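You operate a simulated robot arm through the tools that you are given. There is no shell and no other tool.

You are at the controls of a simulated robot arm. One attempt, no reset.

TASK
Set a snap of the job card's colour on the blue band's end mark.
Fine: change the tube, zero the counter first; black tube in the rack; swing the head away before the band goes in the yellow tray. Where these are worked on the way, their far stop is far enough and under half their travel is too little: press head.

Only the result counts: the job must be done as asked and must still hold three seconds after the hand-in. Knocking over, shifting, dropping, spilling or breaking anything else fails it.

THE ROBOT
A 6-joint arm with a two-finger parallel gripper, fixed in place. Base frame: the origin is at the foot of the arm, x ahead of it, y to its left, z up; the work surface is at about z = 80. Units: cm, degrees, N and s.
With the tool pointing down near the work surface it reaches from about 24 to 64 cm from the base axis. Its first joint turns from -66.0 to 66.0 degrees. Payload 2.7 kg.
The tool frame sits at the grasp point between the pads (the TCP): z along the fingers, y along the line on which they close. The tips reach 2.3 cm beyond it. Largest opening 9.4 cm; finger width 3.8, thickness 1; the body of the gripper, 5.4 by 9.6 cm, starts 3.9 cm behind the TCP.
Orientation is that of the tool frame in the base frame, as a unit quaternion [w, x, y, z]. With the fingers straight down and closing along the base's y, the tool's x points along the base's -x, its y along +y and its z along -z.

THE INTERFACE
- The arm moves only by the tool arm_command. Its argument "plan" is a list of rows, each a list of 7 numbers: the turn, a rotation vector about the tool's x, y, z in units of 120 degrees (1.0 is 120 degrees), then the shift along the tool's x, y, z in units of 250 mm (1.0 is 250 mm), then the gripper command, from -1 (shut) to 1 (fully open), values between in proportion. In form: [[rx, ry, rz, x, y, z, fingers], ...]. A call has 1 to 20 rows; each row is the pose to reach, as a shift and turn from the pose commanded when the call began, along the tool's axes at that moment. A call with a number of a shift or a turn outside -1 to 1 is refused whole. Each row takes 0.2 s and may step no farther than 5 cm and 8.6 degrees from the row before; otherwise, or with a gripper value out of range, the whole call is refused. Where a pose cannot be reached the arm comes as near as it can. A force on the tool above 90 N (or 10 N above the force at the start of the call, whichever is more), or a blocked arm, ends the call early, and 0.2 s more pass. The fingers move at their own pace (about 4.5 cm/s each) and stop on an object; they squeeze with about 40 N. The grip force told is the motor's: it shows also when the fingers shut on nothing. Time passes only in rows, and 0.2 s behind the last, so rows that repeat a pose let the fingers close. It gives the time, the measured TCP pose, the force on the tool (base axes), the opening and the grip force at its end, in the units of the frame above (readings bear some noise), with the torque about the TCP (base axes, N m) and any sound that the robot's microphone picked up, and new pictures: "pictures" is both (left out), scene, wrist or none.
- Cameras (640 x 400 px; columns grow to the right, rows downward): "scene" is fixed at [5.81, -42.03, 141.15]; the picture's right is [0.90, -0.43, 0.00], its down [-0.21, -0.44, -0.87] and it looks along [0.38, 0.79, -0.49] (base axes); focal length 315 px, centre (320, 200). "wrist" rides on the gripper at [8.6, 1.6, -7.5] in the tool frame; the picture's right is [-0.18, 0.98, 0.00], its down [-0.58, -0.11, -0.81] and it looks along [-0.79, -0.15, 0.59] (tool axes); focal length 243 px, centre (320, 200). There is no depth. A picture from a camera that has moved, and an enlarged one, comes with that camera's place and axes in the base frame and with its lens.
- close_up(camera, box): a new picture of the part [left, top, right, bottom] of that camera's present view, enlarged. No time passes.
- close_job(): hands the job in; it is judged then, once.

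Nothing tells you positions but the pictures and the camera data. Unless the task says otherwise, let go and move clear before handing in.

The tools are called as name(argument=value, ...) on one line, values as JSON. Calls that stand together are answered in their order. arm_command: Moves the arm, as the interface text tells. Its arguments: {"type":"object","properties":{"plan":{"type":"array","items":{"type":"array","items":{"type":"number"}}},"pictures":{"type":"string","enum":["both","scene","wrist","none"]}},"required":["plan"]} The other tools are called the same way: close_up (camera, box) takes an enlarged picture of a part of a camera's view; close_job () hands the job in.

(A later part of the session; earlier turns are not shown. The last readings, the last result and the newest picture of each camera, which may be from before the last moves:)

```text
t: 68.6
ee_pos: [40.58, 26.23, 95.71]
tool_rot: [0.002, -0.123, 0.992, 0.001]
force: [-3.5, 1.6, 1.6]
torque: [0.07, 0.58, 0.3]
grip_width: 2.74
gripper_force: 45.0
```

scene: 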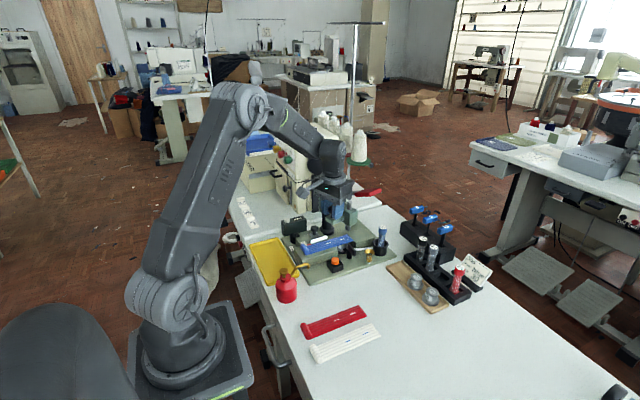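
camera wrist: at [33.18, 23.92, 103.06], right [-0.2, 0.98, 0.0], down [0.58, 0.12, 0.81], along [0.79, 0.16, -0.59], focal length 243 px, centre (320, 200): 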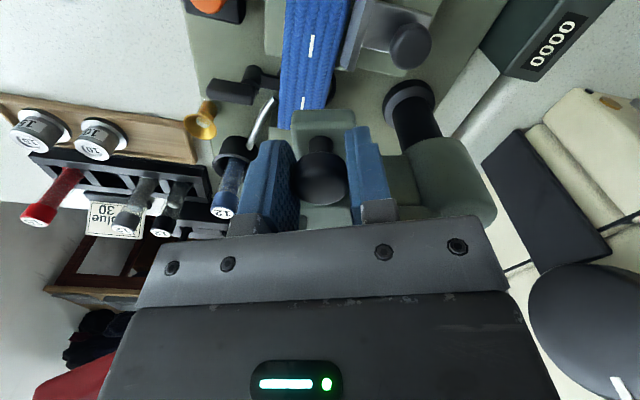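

Force is small again, and the arm is now about −85°. A few more degrees to reach the stop.

arm_command(plan=[[0, 0, 0.0167, 0.0102, 0.0087, 0, -1], [0, 0, 0.0333, 0.0204, 0.0174, 0, -1]])

close_up(camera="scene", box=[290, 150, 410, 270])

close_up(camera="wrist", box=[200, 0, 500, 230])

```text
t: 69.2
ee_pos: [40.15, 26.43, 95.77]
tool_rot: [0.002, -0.088, 0.996, 0.002]
force: [2.3, 15.5, -3.2]
torque: [0.04, 0.73, 0.44]
grip_width: 2.75
gripper_force: 45.1
camera wrist: at [31.22, 26.46, 103.01], right [0.01, 1.0, 0.0], down [0.59, -0.01, 0.81], along [0.81, -0.01, -0.59], focal length 243 px, centre (320, 200)
```

scene: 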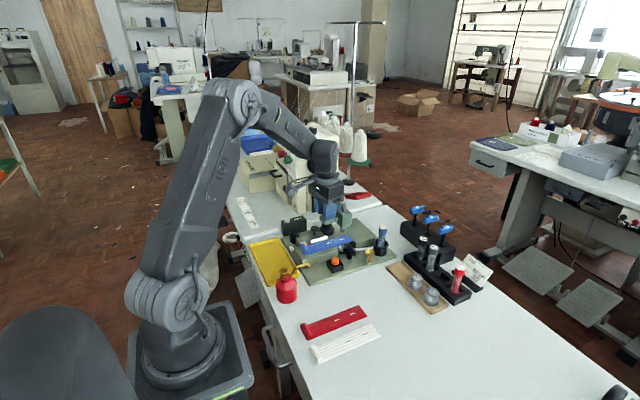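
wrist: 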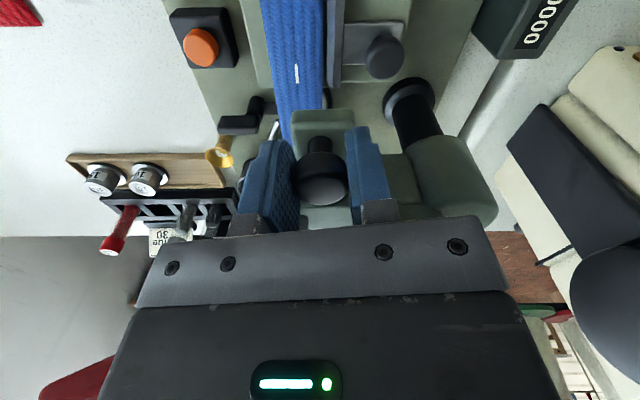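

```text
3.33 times, centred on (350, 210) of scene
camera zoom: at [5.82, -41.99, 141.16], right [0.9, -0.43, 0.0], down [-0.21, -0.44, -0.87], along [0.38, 0.79, -0.49], focal length 1051 px, centre (220, 167)
```

zoom: 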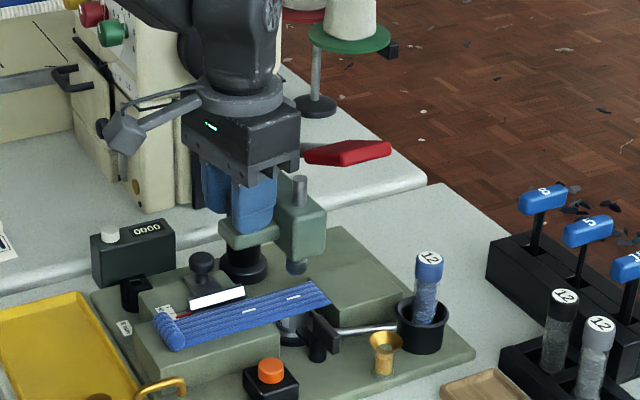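

```text
1.74 times, centred on (350, 115) of wrist
camera zoom: at [31.22, 26.46, 103.01], right [0.01, 1.0, 0.0], down [0.59, -0.01, 0.81], along [0.81, -0.01, -0.59], focal length 422 px, centre (268, 348)
```

zoom: 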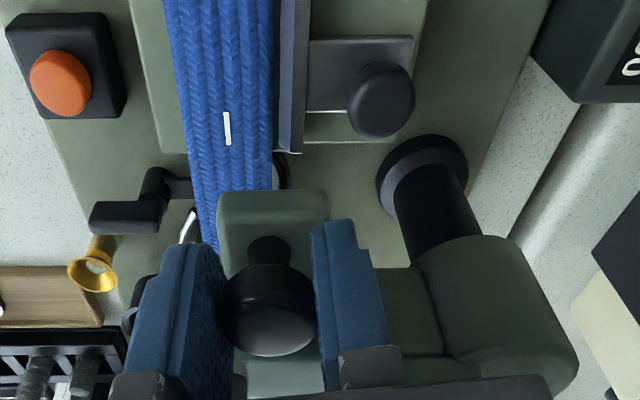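

The punch is nearly over the mark. I'll continue 2° at a time, watching for the stop.

arm_command(plan=[[0, 0, 0.0083, 0.0046, 0.0085, 0, -1], [0, 0, 0.0167, 0.0092, 0.0142, 0, -1]], pictures="none")

```text
t: 69.8
ee_pos: [39.9, 26.56, 95.57]
tool_rot: [0.003, -0.07, 0.998, 0.0]
force: [12.6, 5.2, -5.1]
torque: [-0.09, 0.31, 0.42]
grip_width: 2.75
gripper_force: 44.9
```

arm_command(plan=[[0, 0, 0.0083, 0.0052, 0.004, 0, -1], [0, 0, 0.0167, 0.0104, 0.0081, 0, -1]])

close_up(camera="scene", box=[310, 190, 375, 255])

```text
t: 70.4
ee_pos: [39.89, 26.62, 95.75]
tool_rot: [0.005, -0.051, 0.999, 0.0]
force: [41.7, -14.8, -7.8]
torque: [-0.01, 0.22, 0.1]
grip_width: 2.72
gripper_force: 45.0
camera wrist: at [30.97, 27.24, 102.99], right [0.08, 1.0, 0.0], down [0.58, -0.05, 0.81], along [0.81, -0.07, -0.58], focal length 243 px, centre (320, 200)
```

scene: 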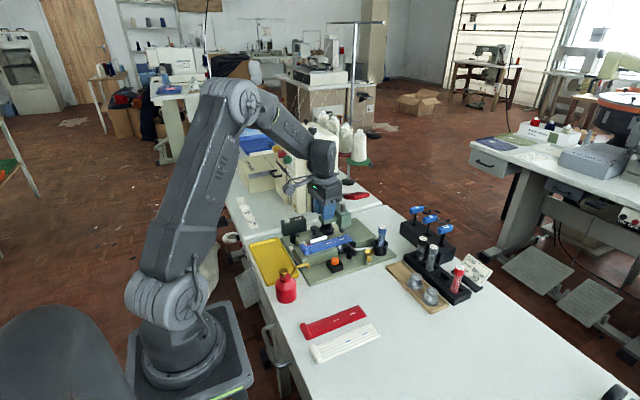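
wrist: 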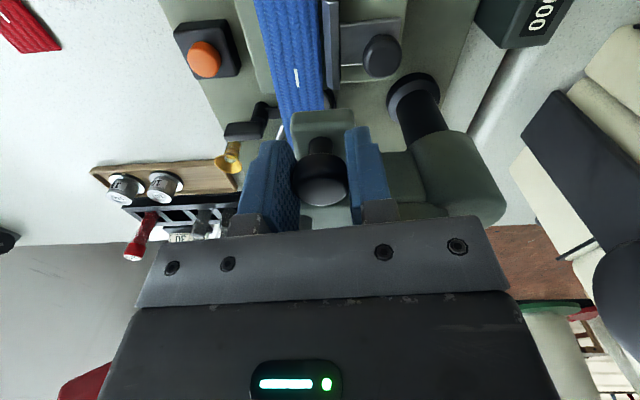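

```text
6.15 times, centred on (342, 222) of scene
camera zoom: at [5.93, -42.07, 141.13], right [0.9, -0.43, 0.0], down [-0.21, -0.44, -0.87], along [0.37, 0.79, -0.49], focal length 1941 px, centre (182, 62)
```

zoom: 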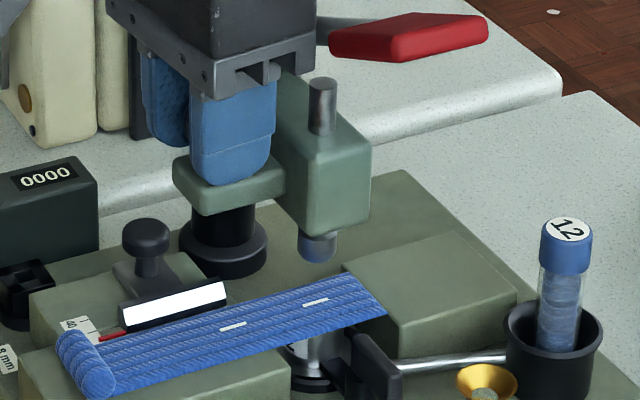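

The head has reached its stop (42 N tangential), a blue snap shows in the punch tip, and it stands right over the mark. I'll release the knob and rise.

arm_command(plan=[[0, 0, 0, -0.008, -0.006, 0, -1], [0, 0, 0, -0.008, -0.006, 0, -0.05], [0, 0, 0, -0.008, -0.006, 0, -0.05], [0, 0, 0, -0.008, -0.006, -0.1, -0.05], [0, 0, 0, -0.008, -0.006, -0.25, -0.05], [0, 0, 0, -0.008, -0.006, -0.42, -0.05], [0, 0, 0, -0.008, -0.006, -0.56, -0.05], [0, 0, 0, -0.008, -0.006, -0.56, -1]])

close_up(camera="scene", box=[300, 160, 390, 260])

close_up(camera="wrist", box=[120, 0, 440, 230])

```text
t: 72.2
ee_pos: [39.64, 26.58, 109.64]
tool_rot: [0.002, -0.053, 0.999, 0.0]
force: [-1.4, 0.4, -1.0]
torque: [-0.02, 0.01, -0.01]
grip_width: 0.95
gripper_force: 0.0
camera wrist: at [30.83, 27.2, 117.1], right [0.08, 1.0, 0.0], down [0.59, -0.05, 0.81], along [0.81, -0.06, -0.59], focal length 243 px, centre (320, 200)
```

scene: 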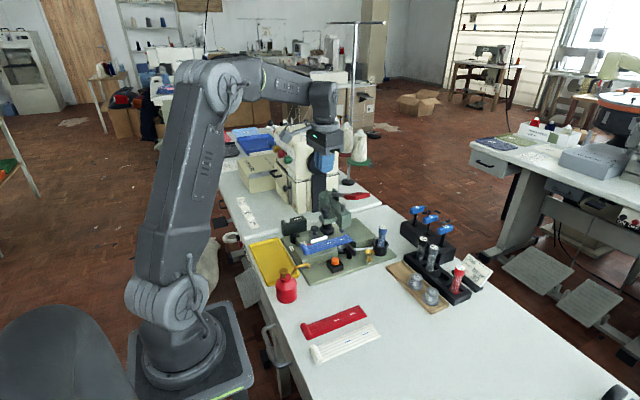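
wrist: 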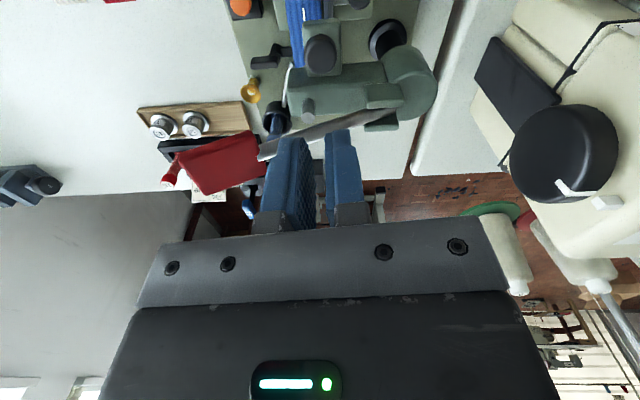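

```text
4.00 times, centred on (345, 210) of scene
camera zoom: at [5.81, -42.04, 141.15], right [0.9, -0.43, 0.0], down [-0.21, -0.44, -0.87], along [0.38, 0.79, -0.49], focal length 1262 px, centre (220, 160)
```

zoom: 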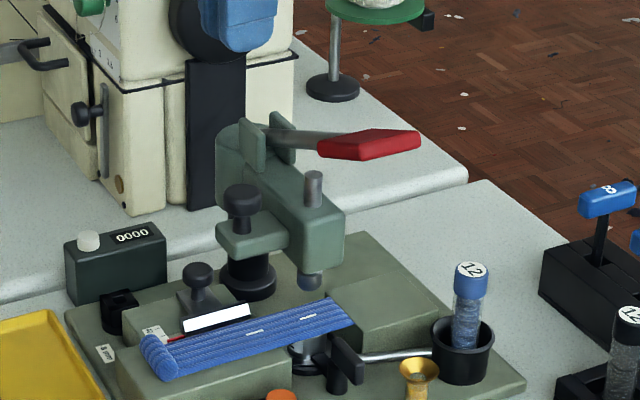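

```text
1.74 times, centred on (280, 115) of wrist
camera zoom: at [30.83, 27.2, 117.1], right [0.08, 1.0, 0.0], down [0.59, -0.05, 0.81], along [0.81, -0.06, -0.59], focal length 422 px, centre (390, 348)
```

zoom: 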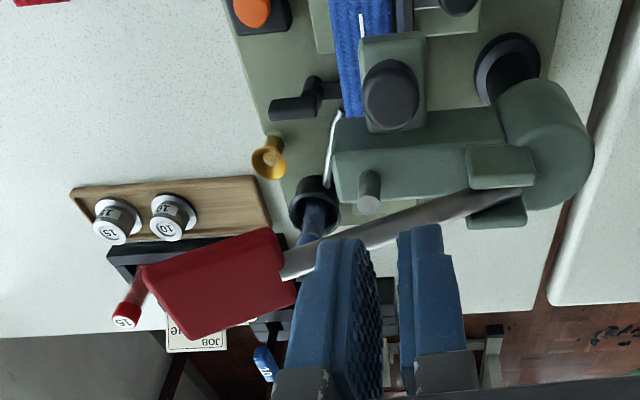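

The head stays put. The red lever handle is at about (44.8, 17.6, 102.5) and points toward −y, so I'll move above its outer part with the fingers shut.

arm_command(plan=[[0, 0, 0.02, -0.05, -0.13, 0, -1], [0, 0, 0.04, -0.1, -0.27, 0, -1], [0, 0, 0.05, -0.1644, -0.4106, 0, -1], [0, 0, 0.05, -0.1644, -0.4106, 0, -1]])

close_up(camera="scene", box=[300, 140, 420, 260])

close_up(camera="wrist", box=[200, 60, 480, 230])

```text
t: 73.2
ee_pos: [44.84, 16.66, 109.79]
tool_rot: [0.0, 0.0, 1.0, 0.001]
force: [0.3, -0.5, 0.7]
torque: [0.02, 0.0, 0.0]
grip_width: 0.0
gripper_force: 39.6
camera wrist: at [36.16, 18.27, 117.1], right [0.18, 0.98, 0.0], down [0.58, -0.11, 0.81], along [0.79, -0.15, -0.59], focal length 243 px, centre (320, 200)
```

scene: 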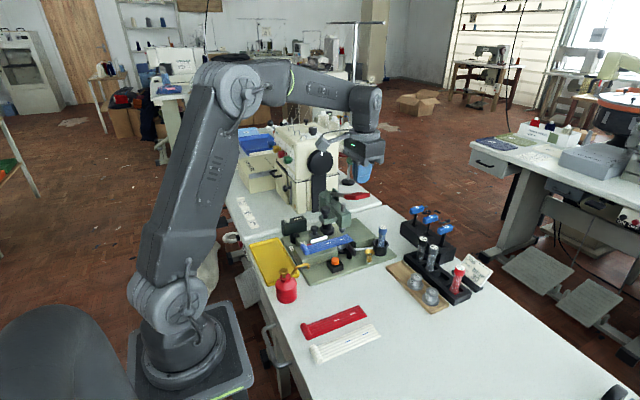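
wrist: 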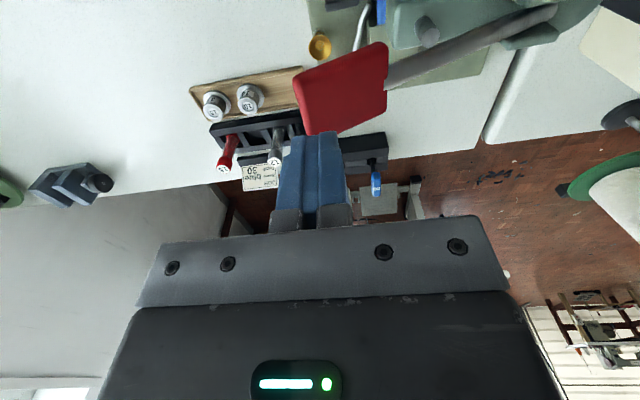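

```text
3.33 times, centred on (360, 200) of scene
camera zoom: at [5.81, -42.04, 141.15], right [0.9, -0.43, 0.0], down [-0.21, -0.44, -0.87], along [0.38, 0.79, -0.49], focal length 1051 px, centre (187, 200)
```

zoom: 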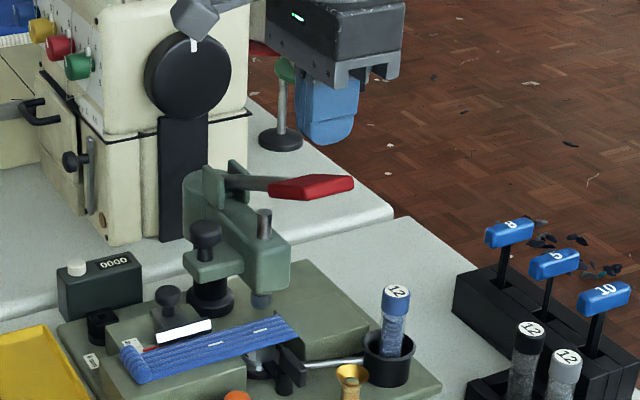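

```text
2.29 times, centred on (340, 145) of wrist
camera zoom: at [36.16, 18.27, 117.1], right [0.18, 0.98, 0.0], down [0.58, -0.11, 0.81], along [0.79, -0.15, -0.59], focal length 555 px, centre (274, 326)
```

zoom: 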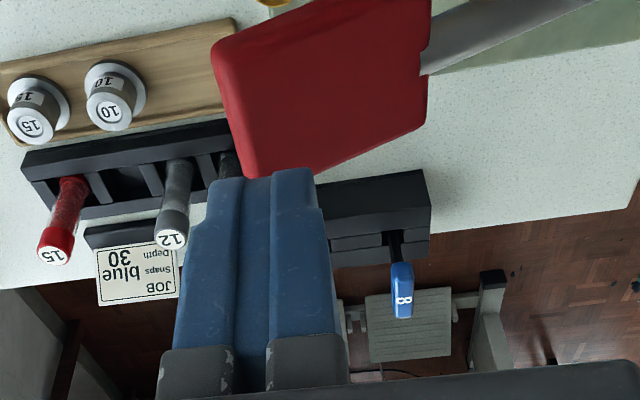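

The fingers are above the outer end of the handle. I'll go down to contact and start pressing.

arm_command(plan=[[0, 0, 0, 0, 0.01, 0.06, -1], [0, 0, 0, 0, 0.01, 0.12, -1], [0, 0, 0, 0, 0.01, 0.16, -1], [0, 0, 0, 0, 0.01, 0.2, -1], [0, 0, 0, 0, 0.01, 0.24, -1]])

close_up(camera="scene", box=[300, 140, 420, 260])

```text
t: 74.4
ee_pos: [45.0, 16.99, 103.8]
tool_rot: [0.002, 0.0, 1.0, 0.001]
force: [0.1, -0.6, 2.6]
torque: [-0.04, 0.08, 0.03]
grip_width: 0.0
gripper_force: 39.7
camera wrist: at [36.19, 18.61, 111.16], right [0.18, 0.98, 0.0], down [0.58, -0.11, 0.81], along [0.79, -0.15, -0.59], focal length 243 px, centre (320, 200)
```

scene: 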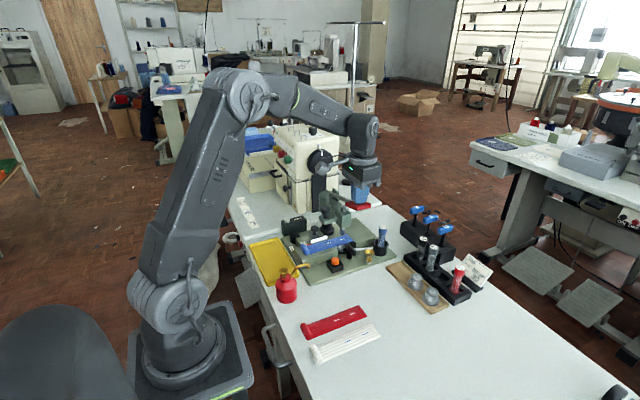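
wrist: 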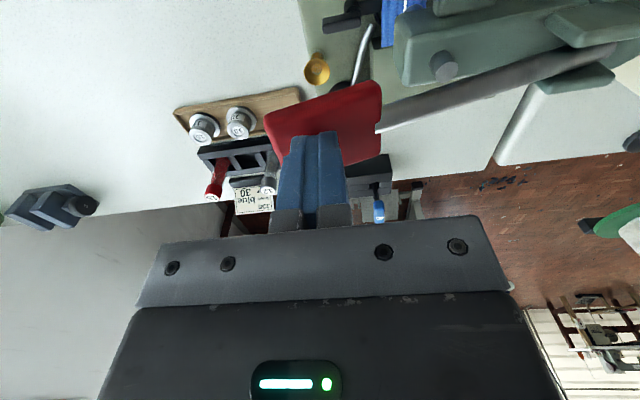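

```text
3.33 times, centred on (360, 200) of scene
camera zoom: at [5.81, -42.04, 141.15], right [0.9, -0.43, 0.0], down [-0.21, -0.44, -0.87], along [0.38, 0.79, -0.49], focal length 1051 px, centre (187, 200)
```

zoom: 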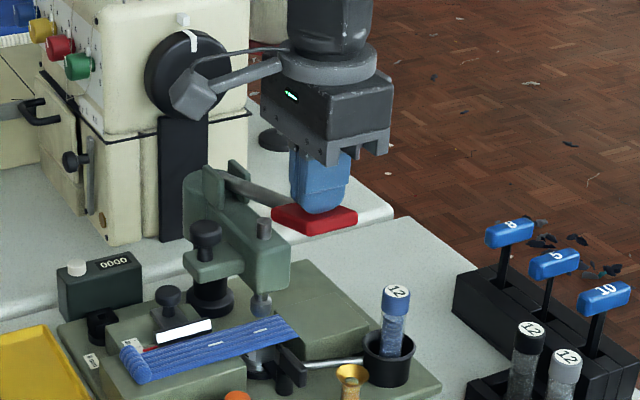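

The lever is moving down easily and the punch is following. I'll keep pressing.

arm_command(plan=[[0, 0, 0, 0, 0, 0.03, -1], [0, 0, 0, 0, 0, 0.06, -1], [0, 0, 0, 0, 0, 0.09, -1], [0, 0, 0, 0, 0, 0.12, -1], [0, 0, 0, 0, 0, 0.15, -1]])

close_up(camera="scene", box=[300, 140, 420, 260])

```text
t: 75.6
ee_pos: [44.89, 17.0, 99.99]
tool_rot: [0.002, -0.001, 1.0, 0.0]
force: [1.0, -2.2, 3.0]
torque: [-0.07, 0.03, 0.04]
grip_width: 0.02
gripper_force: 40.4
camera wrist: at [36.14, 18.61, 107.37], right [0.18, 0.98, 0.0], down [0.58, -0.11, 0.81], along [0.79, -0.15, -0.59], focal length 243 px, centre (320, 200)
```

scene: 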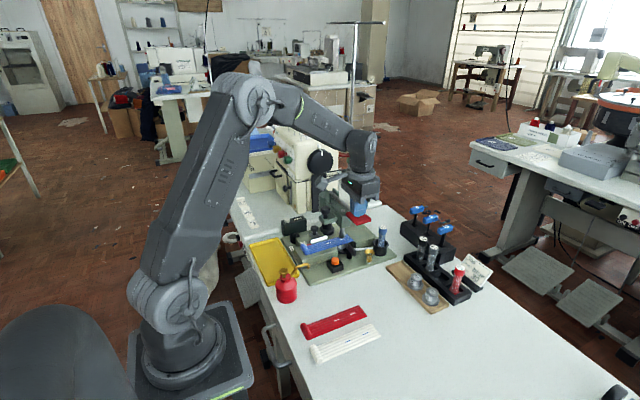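
wrist: 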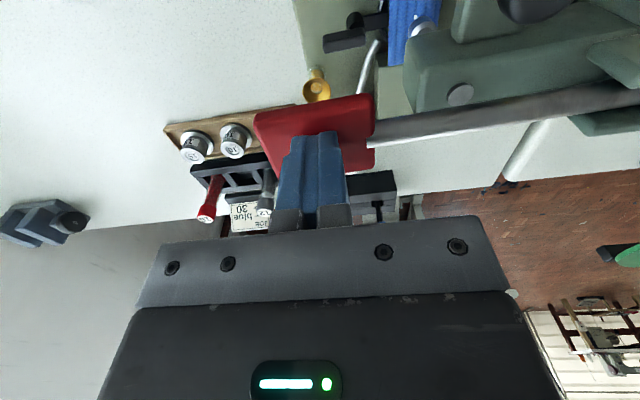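

```text
3.33 times, centred on (360, 200) of scene
camera zoom: at [5.81, -42.04, 141.15], right [0.9, -0.43, 0.0], down [-0.21, -0.44, -0.87], along [0.38, 0.79, -0.49], focal length 1051 px, centre (187, 200)
```

zoom: 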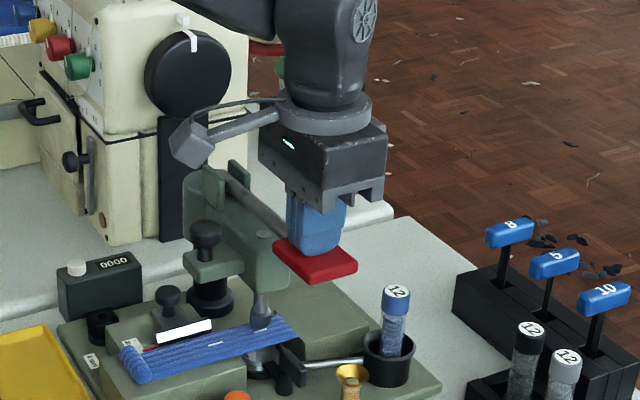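

The punch is just above the mark and aligned. I'll press through in small steps and listen.

arm_command(plan=[[0, 0, 0, 0, 0, 0.02, -1], [0, 0, 0, 0, 0, 0.04, -1], [0, 0, 0, 0, 0, 0.06, -1], [0, 0, 0, 0, 0, 0.08, -1]])

close_up(camera="scene", box=[300, 140, 420, 260])

```text
t: 76.6
ee_pos: [45.1, 17.11, 98.08]
tool_rot: [0.003, -0.001, 1.0, 0.002]
force: [-3.0, -5.1, 21.8]
torque: [0.08, 0.27, 0.1]
grip_width: 0.0
gripper_force: 40.1
camera wrist: at [36.18, 18.68, 105.47], right [0.18, 0.98, 0.0], down [0.58, -0.11, 0.81], along [0.8, -0.15, -0.59], focal length 243 px, centre (320, 200)
```

scene: 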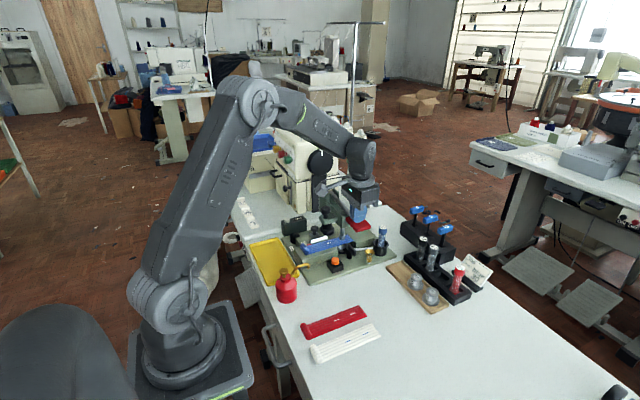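
wrist: 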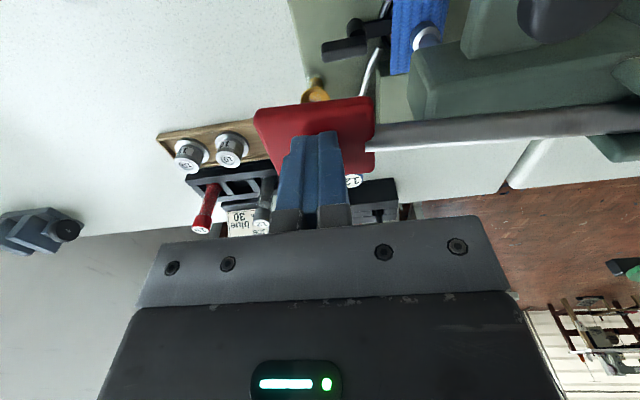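

```text
3.33 times, centred on (360, 200) of scene
camera zoom: at [5.77, -42.06, 141.14], right [0.9, -0.43, 0.0], down [-0.21, -0.44, -0.87], along [0.38, 0.79, -0.49], focal length 1051 px, centre (187, 200)
```

zoom: 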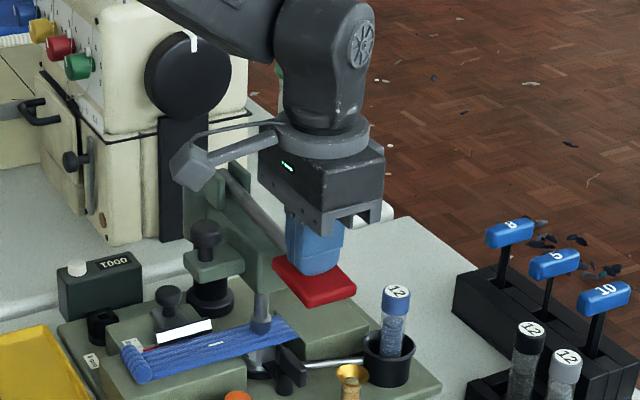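

close_up(camera="scene", box=[310, 215, 360, 260])

close_up(camera="scene", box=[275, 205, 325, 245])

close_up(camera="wrist", box=[320, 0, 520, 140])

```text
8.89 times, centred on (335, 238) of scene
camera zoom: at [5.77, -42.06, 141.14], right [0.9, -0.43, 0.0], down [-0.21, -0.44, -0.87], along [0.38, 0.79, -0.49], focal length 2804 px, centre (187, -133)
```

zoom: 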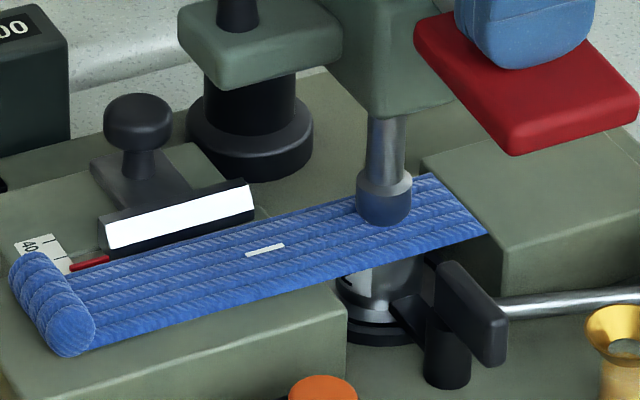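

```text
10.00 times, centred on (300, 225) of scene
camera zoom: at [5.77, -42.06, 141.14], right [0.9, -0.43, 0.0], down [-0.21, -0.44, -0.87], along [0.38, 0.79, -0.49], focal length 3154 px, centre (520, -50)
```

zoom: 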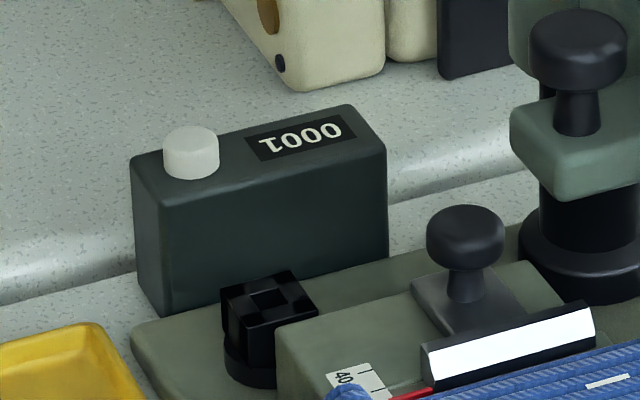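

```text
2.86 times, centred on (420, 70) of wrist
camera zoom: at [36.18, 18.68, 105.47], right [0.18, 0.98, 0.0], down [0.58, -0.11, 0.81], along [0.8, -0.15, -0.59], focal length 693 px, centre (34, 571)
```

zoom: 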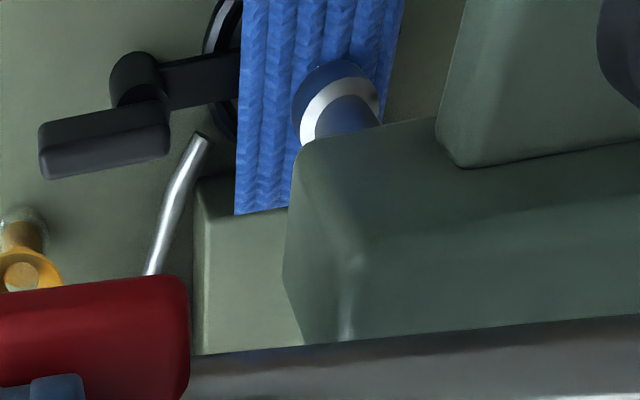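

The counter reads 0001, so the press stroke is done. I'll raise the gripper and see whether the lever returns on its own.

arm_command(plan=[[0, 0, 0, 0, 0, -0.1, -1], [0, 0, 0, 0, 0, -0.2, -1], [0, 0, 0, 0, 0, -0.3, -1], [0, 0, 0, 0, 0, -0.4, -1], [0, 0, 0, 0, 0, -0.48, -1], [0, 0, 0, 0, 0, -0.48, -1]])

close_up(camera="scene", box=[300, 140, 420, 260])

close_up(camera="scene", box=[315, 215, 370, 260])

```text
t: 78.0
ee_pos: [44.98, 17.01, 109.96]
tool_rot: [0.0, -0.001, 1.0, 0.0]
force: [-0.1, -0.5, 1.2]
torque: [0.04, -0.03, 0.04]
grip_width: 0.0
gripper_force: 39.8
camera wrist: at [36.25, 18.56, 117.34], right [0.18, 0.98, 0.0], down [0.58, -0.11, 0.81], along [0.79, -0.15, -0.59], focal length 243 px, centre (320, 200)
```

scene: 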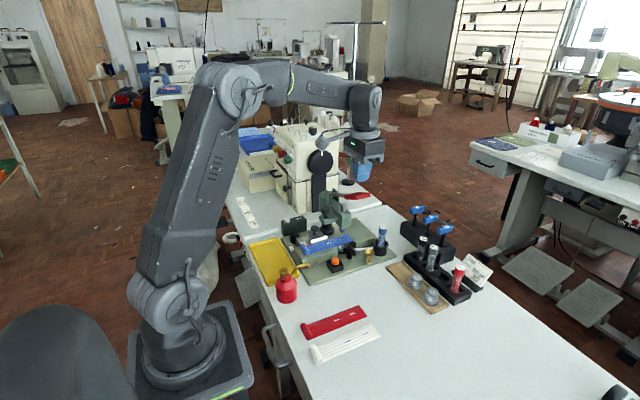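
wrist: 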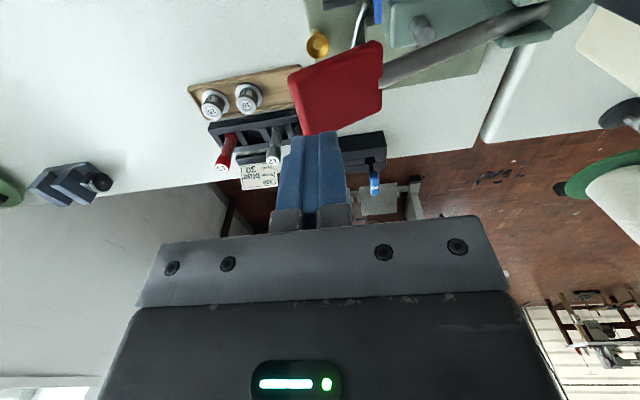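

```text
3.33 times, centred on (360, 200) of scene
camera zoom: at [5.81, -42.04, 141.15], right [0.9, -0.43, 0.0], down [-0.21, -0.44, -0.87], along [0.38, 0.79, -0.49], focal length 1051 px, centre (187, 200)
```

zoom: 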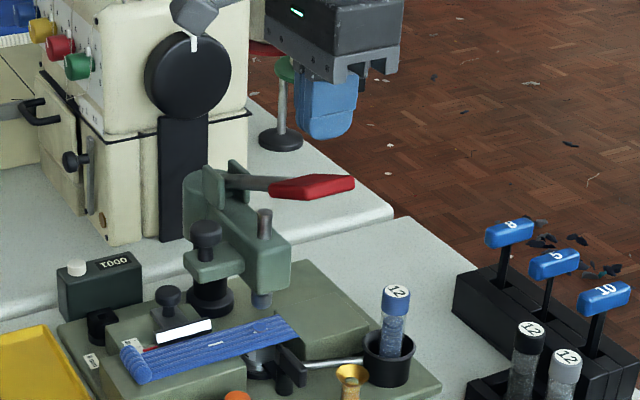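

```text
8.89 times, centred on (342, 238) of scene
camera zoom: at [5.81, -42.04, 141.15], right [0.9, -0.43, 0.0], down [-0.21, -0.44, -0.87], along [0.38, 0.79, -0.49], focal length 2804 px, centre (120, -133)
```

zoom: 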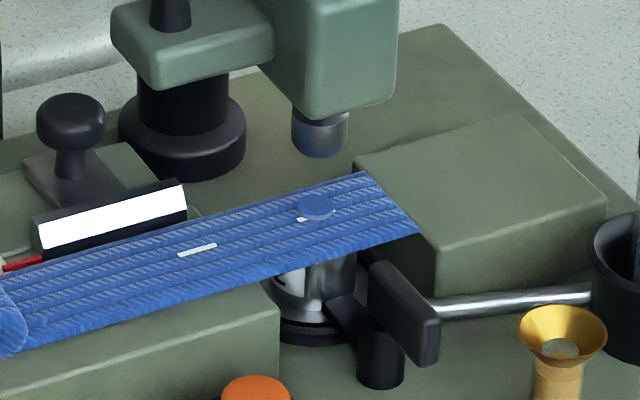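

The blue snap sits right on the end mark and the lever sprang back. Next I swing the head away, starting by going above the tab knob at about (39.9, 26.6).

arm_command(plan=[[0, 0, 0, 0.07, 0.13, 0, -0.05], [0, 0, 0, 0.14, 0.26, 0, -0.05], [0, 0, 0, 0.205, 0.3836, 0, -0.05], [0, 0, 0, 0.205, 0.3836, 0.15, -0.05], [0, 0, 0, 0.205, 0.3836, 0.28, -0.05], [0, 0, 0, 0.205, 0.3836, 0.28, -0.05]])

close_up(camera="wrist", box=[200, 0, 480, 230])

```text
t: 79.4
ee_pos: [39.6, 26.55, 102.89]
tool_rot: [0.001, 0.0, 1.0, 0.001]
force: [0.2, -0.2, 0.3]
torque: [-0.01, 0.01, 0.0]
grip_width: 4.48
gripper_force: 0.0
camera wrist: at [30.89, 28.15, 110.24], right [0.18, 0.98, 0.0], down [0.58, -0.11, 0.81], along [0.79, -0.15, -0.59], focal length 243 px, centre (320, 200)
```

scene: 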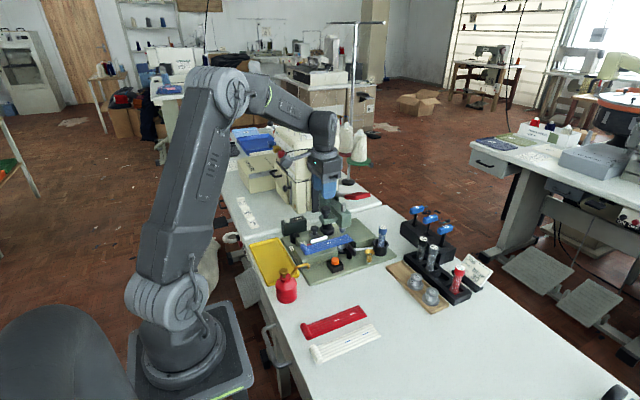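
wrist: 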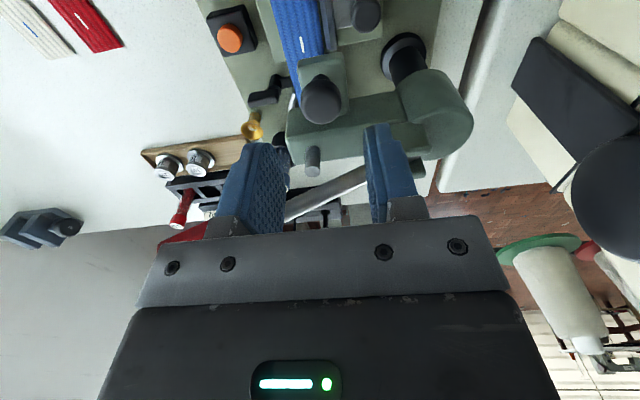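

```text
1.74 times, centred on (340, 115) of wrist
camera zoom: at [30.89, 28.15, 110.24], right [0.18, 0.98, 0.0], down [0.58, -0.11, 0.81], along [0.79, -0.15, -0.59], focal length 422 px, centre (285, 348)
```

zoom: 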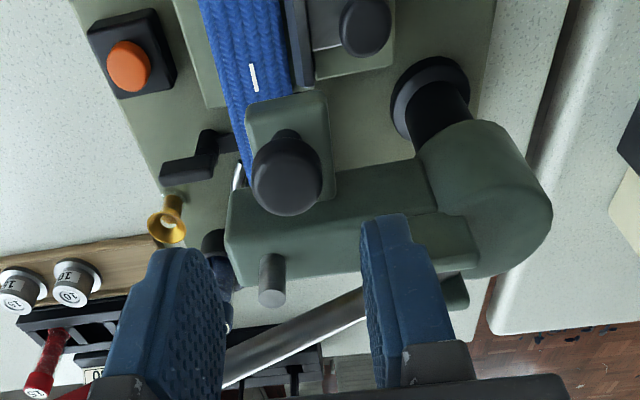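

The knob is at about (40.1, 26.5), so I'll adjust and lower onto it.

arm_command(plan=[[0, 0, 0, -0.012, 0, 0.1, -0.05], [0, 0, 0, -0.012, 0, 0.2, -0.05], [0, 0, 0, -0.012, 0, 0.26, -0.05], [0, 0, 0, -0.012, 0, 0.288, -0.05], [0, 0, 0, -0.012, 0, 0.288, -0.05]])

close_up(camera="wrist", box=[200, 60, 440, 240])

```text
t: 80.6
ee_pos: [40.21, 26.68, 95.67]
tool_rot: [0.001, 0.0, 1.0, 0.0]
force: [-0.5, -0.1, 1.3]
torque: [-0.02, -0.13, -0.02]
grip_width: 4.45
gripper_force: 0.1
camera wrist: at [31.34, 28.16, 103.05], right [0.18, 0.98, 0.0], down [0.58, -0.11, 0.81], along [0.79, -0.15, -0.59], focal length 243 px, centre (320, 200)
```

scene: 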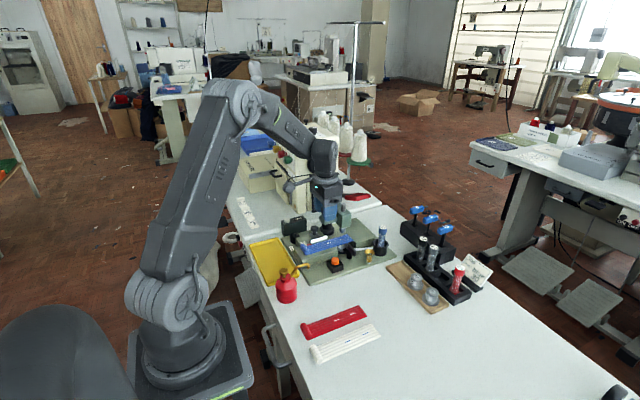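
wrist: 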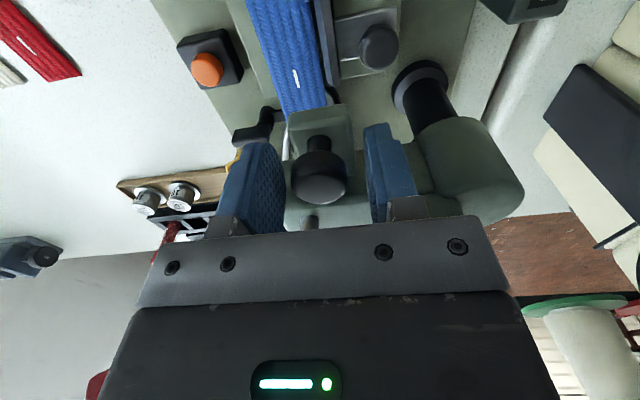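

```text
2.22 times, centred on (320, 150) of wrist
camera zoom: at [31.34, 28.16, 103.05], right [0.18, 0.98, 0.0], down [0.58, -0.11, 0.81], along [0.79, -0.15, -0.59], focal length 539 px, centre (320, 311)
```

zoom: 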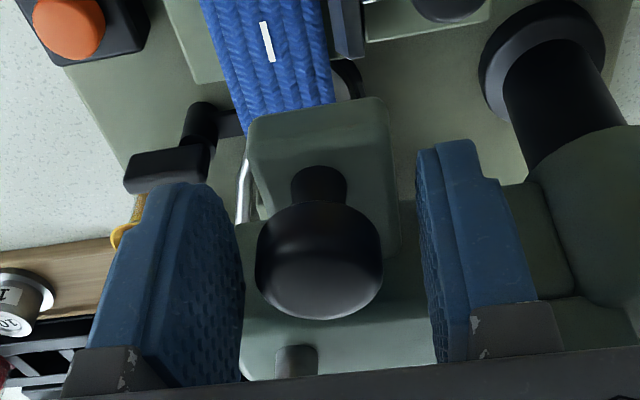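

The knob is between the fingers. With the refit circle (pivot (45.0, 34.65), r 9.47) I'll grip and start swinging the head back.

arm_command(plan=[[0, 0, 0, 0, 0, 0, -1], [0, 0, 0, 0, 0, 0, -1], [0, 0, 0, 0, 0, 0, -1], [0, 0, -0.0333, -0.0231, -0.0128, 0, -1], [0, 0, -0.0667, -0.047, -0.024, 0, -1], [0, 0, -0.1, -0.0717, -0.0336, 0, -1], [0, 0, -0.1333, -0.0969, -0.0413, 0, -1]], pictures="scene")

```text
t: 82.2
ee_pos: [42.27, 25.58, 95.72]
tool_rot: [0.001, -0.139, 0.99, 0.001]
force: [3.3, -6.2, -3.2]
torque: [-0.11, 0.04, -0.56]
grip_width: 2.76
gripper_force: 45.0
```

scene: 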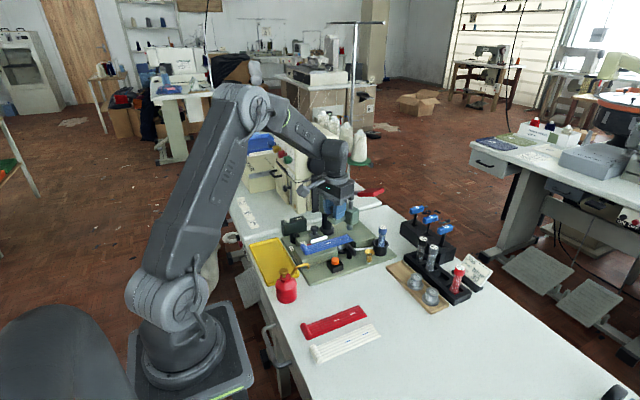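

Light forces, so the circle fits. I'll continue 40° more.

arm_command(plan=[[0, 0, -0.0333, -0.0231, -0.0128, 0, -1], [0, 0, -0.0667, -0.047, -0.024, 0, -1], [0, 0, -0.1, -0.0717, -0.0336, 0, -1], [0, 0, -0.1333, -0.0969, -0.0413, 0, -1], [0, 0, -0.1667, -0.1227, -0.0473, 0, -1], [0, 0, -0.2, -0.1488, -0.0515, 0, -1], [0, 0, -0.2333, -0.1751, -0.0538, 0, -1], [0, 0, -0.2667, -0.2015, -0.0544, 0, -1]], pictures="scene")

```text
t: 84.0
ee_pos: [47.71, 25.54, 95.6]
tool_rot: [0.001, -0.408, 0.913, -0.001]
force: [3.3, -10.4, -5.2]
torque: [-0.42, 0.39, -0.09]
grip_width: 2.73
gripper_force: 44.9
```

scene: 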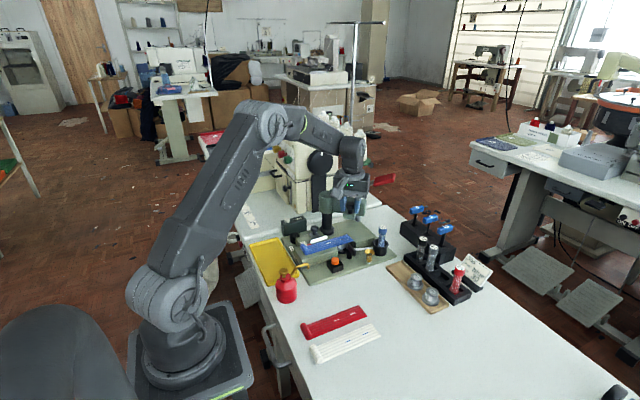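

arm_command(plan=[[0, 0, -0.0333, -0.0231, -0.0128, 0, -1], [0, 0, -0.0667, -0.047, -0.024, 0, -1], [0, 0, -0.1, -0.0717, -0.0336, 0, -1], [0, 0, -0.1333, -0.0969, -0.0413, 0, -1], [0, 0, -0.1667, -0.1227, -0.0473, 0, -1], [0, 0, -0.2, -0.1488, -0.0515, 0, -1]], pictures="scene")

```text
t: 85.4
ee_pos: [51.28, 27.44, 95.71]
tool_rot: [0.002, -0.588, 0.809, -0.002]
force: [17.6, -15.3, -11.0]
torque: [-0.29, -0.04, -0.41]
grip_width: 2.74
gripper_force: 44.4
```

scene: 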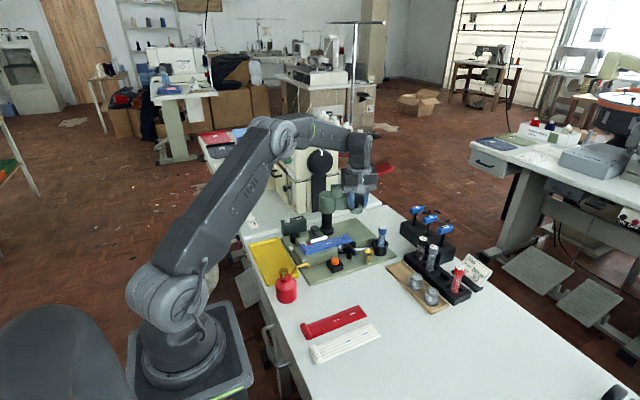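

arm_command(plan=[[0, 0, 0, 0.0052, -0.0086, 0, -1], [0, 0, -0.0333, -0.0179, -0.0214, 0, -1], [0, 0, -0.0667, -0.0418, -0.0326, 0, -1]], pictures="scene")

close_up(camera="scene", box=[300, 140, 420, 260])

```text
t: 86.2
ee_pos: [52.24, 28.52, 95.65]
tool_rot: [0.001, -0.643, 0.766, 0.0]
force: [13.5, -9.8, -10.5]
torque: [0.64, -0.16, -0.28]
grip_width: 2.74
gripper_force: 44.8
```

scene: 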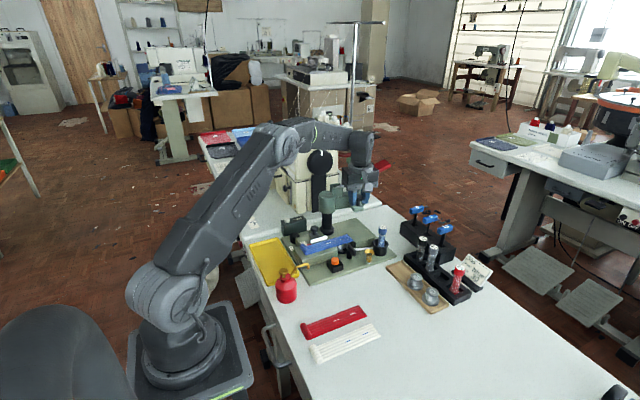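

```text
3.33 times, centred on (360, 200) of scene
camera zoom: at [5.86, -42.05, 141.14], right [0.9, -0.43, 0.0], down [-0.21, -0.44, -0.87], along [0.37, 0.79, -0.49], focal length 1051 px, centre (187, 200)
```

zoom: 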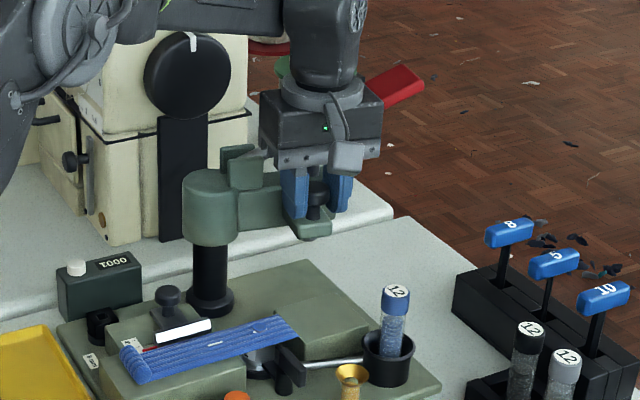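

Back at its first position. The force is only radial, so I'll nudge a few degrees further to see whether the far stop is here.

arm_command(plan=[[0, 0, 0, 0.0041, -0.0069, 0, -1], [0, 0, -0.0167, -0.0075, -0.0133, 0, -1], [0, 0, -0.0333, -0.019, -0.0197, 0, -1]], pictures="none")

```text
t: 87.0
ee_pos: [52.4, 28.61, 95.58]
tool_rot: [-0.006, -0.67, 0.742, 0.002]
force: [-37.3, -19.9, 2.0]
torque: [0.75, 0.33, 0.14]
grip_width: 2.71
gripper_force: 44.9
```

The force of about 40 N against the turn shows the head is at its far stop. I'll relax slightly, release the knob and rise.

arm_command(plan=[[0, 0, 0.0167, 0.0115, 0.0064, 0, -1], [0, 0, 0.0167, 0.0115, 0.0064, 0, -0.05], [0, 0, 0.0167, 0.0115, 0.0064, 0, -0.05], [0, 0, 0.0167, 0.0115, 0.0064, -0.1, -0.05], [0, 0, 0.0167, 0.0115, 0.0064, -0.25, -0.05], [0, 0, 0.0167, 0.0115, 0.0064, -0.42, -0.05], [0, 0, 0.0167, 0.0115, 0.0064, -0.42, -0.05]])

close_up(camera="scene", box=[300, 140, 420, 260])

close_up(camera="scene", box=[305, 215, 370, 265])

```text
t: 88.6
ee_pos: [52.42, 28.44, 106.28]
tool_rot: [0.002, -0.656, 0.755, 0.0]
force: [-0.4, -0.5, -1.0]
torque: [-0.01, 0.01, -0.01]
grip_width: 4.46
gripper_force: 0.1
camera wrist: at [49.7, 20.06, 113.61], right [-0.95, 0.32, 0.0], down [0.19, 0.56, 0.81], along [0.26, 0.76, -0.59], focal length 243 px, centre (320, 200)
```

scene: 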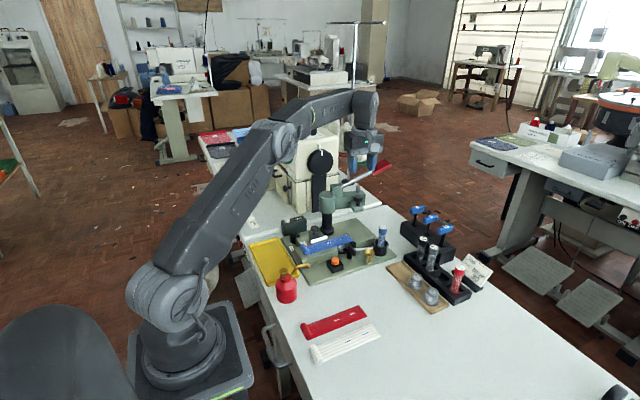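
wrist: 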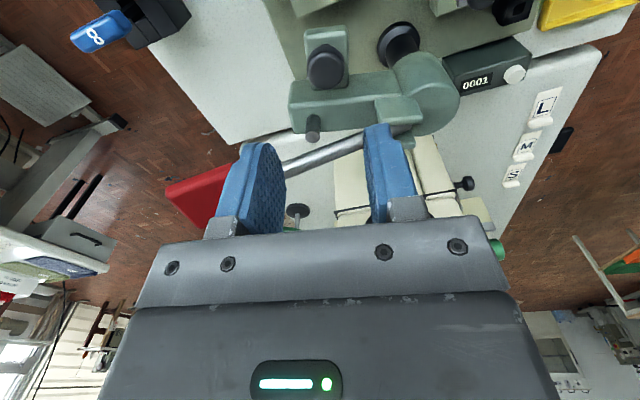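

```text
3.33 times, centred on (360, 200) of scene
camera zoom: at [5.81, -42.04, 141.15], right [0.9, -0.43, 0.0], down [-0.21, -0.44, -0.87], along [0.38, 0.79, -0.49], focal length 1051 px, centre (187, 200)
```

zoom: 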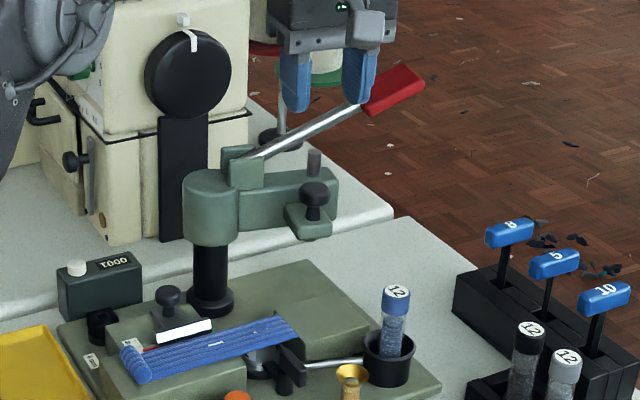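

```text
8.00 times, centred on (338, 240) of scene
camera zoom: at [5.81, -42.04, 141.15], right [0.9, -0.43, 0.0], down [-0.21, -0.44, -0.87], along [0.38, 0.79, -0.49], focal length 2523 px, centre (180, -120)
```

zoom: 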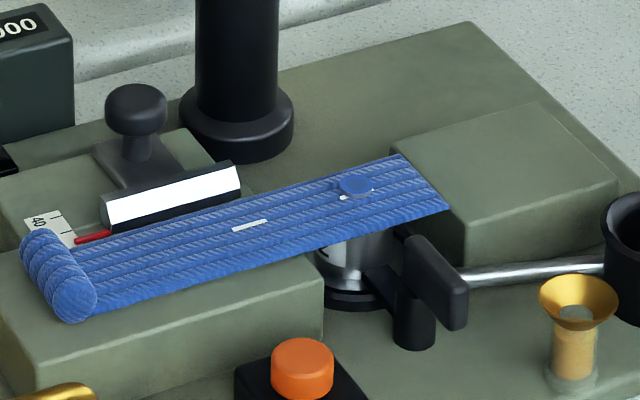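

The head is away and the band with its snap is free. Now I go back over the band's roll (about 32.65, 24.5), squaring the wrist up.

arm_command(plan=[[0, 0, -0.02, 0.05, 0.15, 0, -0.234], [0, 0, -0.04, 0.1, 0.3, 0, -0.234], [0, 0, -0.0667, 0.16, 0.46, 0, -0.234], [0, 0, -0.0667, 0.21, 0.62, 0, -0.234], [0, 0, -0.0667, 0.268, 0.762, 0.1, -0.234], [0, 0, -0.0667, 0.268, 0.762, 0.25, -0.234], [0, 0, -0.0667, 0.268, 0.762, 0.36, -0.234], [0, 0, -0.0667, 0.268, 0.762, 0.36, -0.234]])

close_up(camera="wrist", box=[60, 0, 440, 220])

```text
t: 90.4
ee_pos: [32.61, 24.73, 97.06]
tool_rot: [-0.002, 0.707, -0.707, 0.001]
force: [-0.2, 0.2, -0.4]
torque: [-0.02, -0.01, 0.02]
grip_width: 3.62
gripper_force: 0.1
camera wrist: at [30.98, 15.94, 104.48], right [-0.98, 0.18, 0.0], down [0.11, 0.58, 0.81], along [0.15, 0.79, -0.59], focal length 243 px, centre (320, 200)
```

scene: 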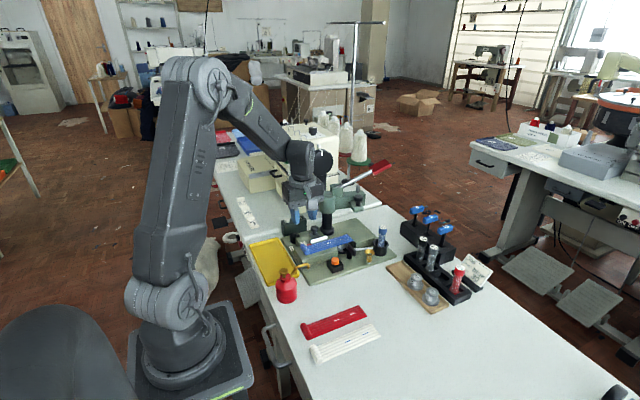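
wrist: 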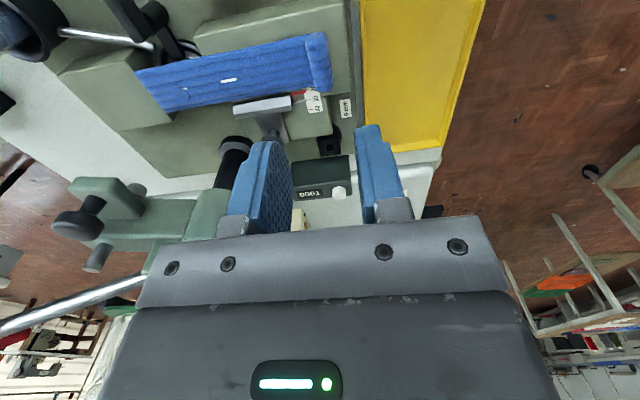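

```text
1.68 times, centred on (250, 110) of wrist
camera zoom: at [30.98, 15.94, 104.48], right [-0.98, 0.18, 0.0], down [0.11, 0.58, 0.81], along [0.15, 0.79, -0.59], focal length 409 px, centre (438, 352)
```

zoom: 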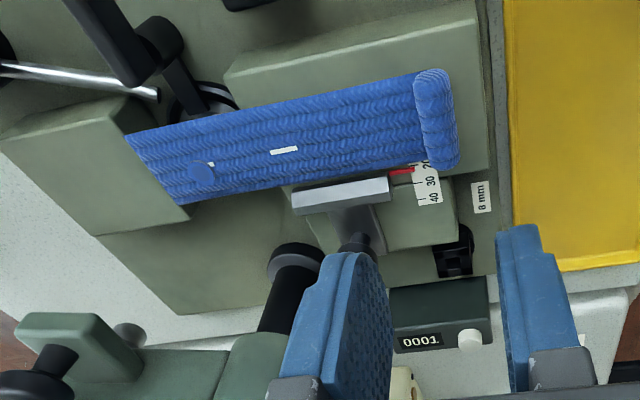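

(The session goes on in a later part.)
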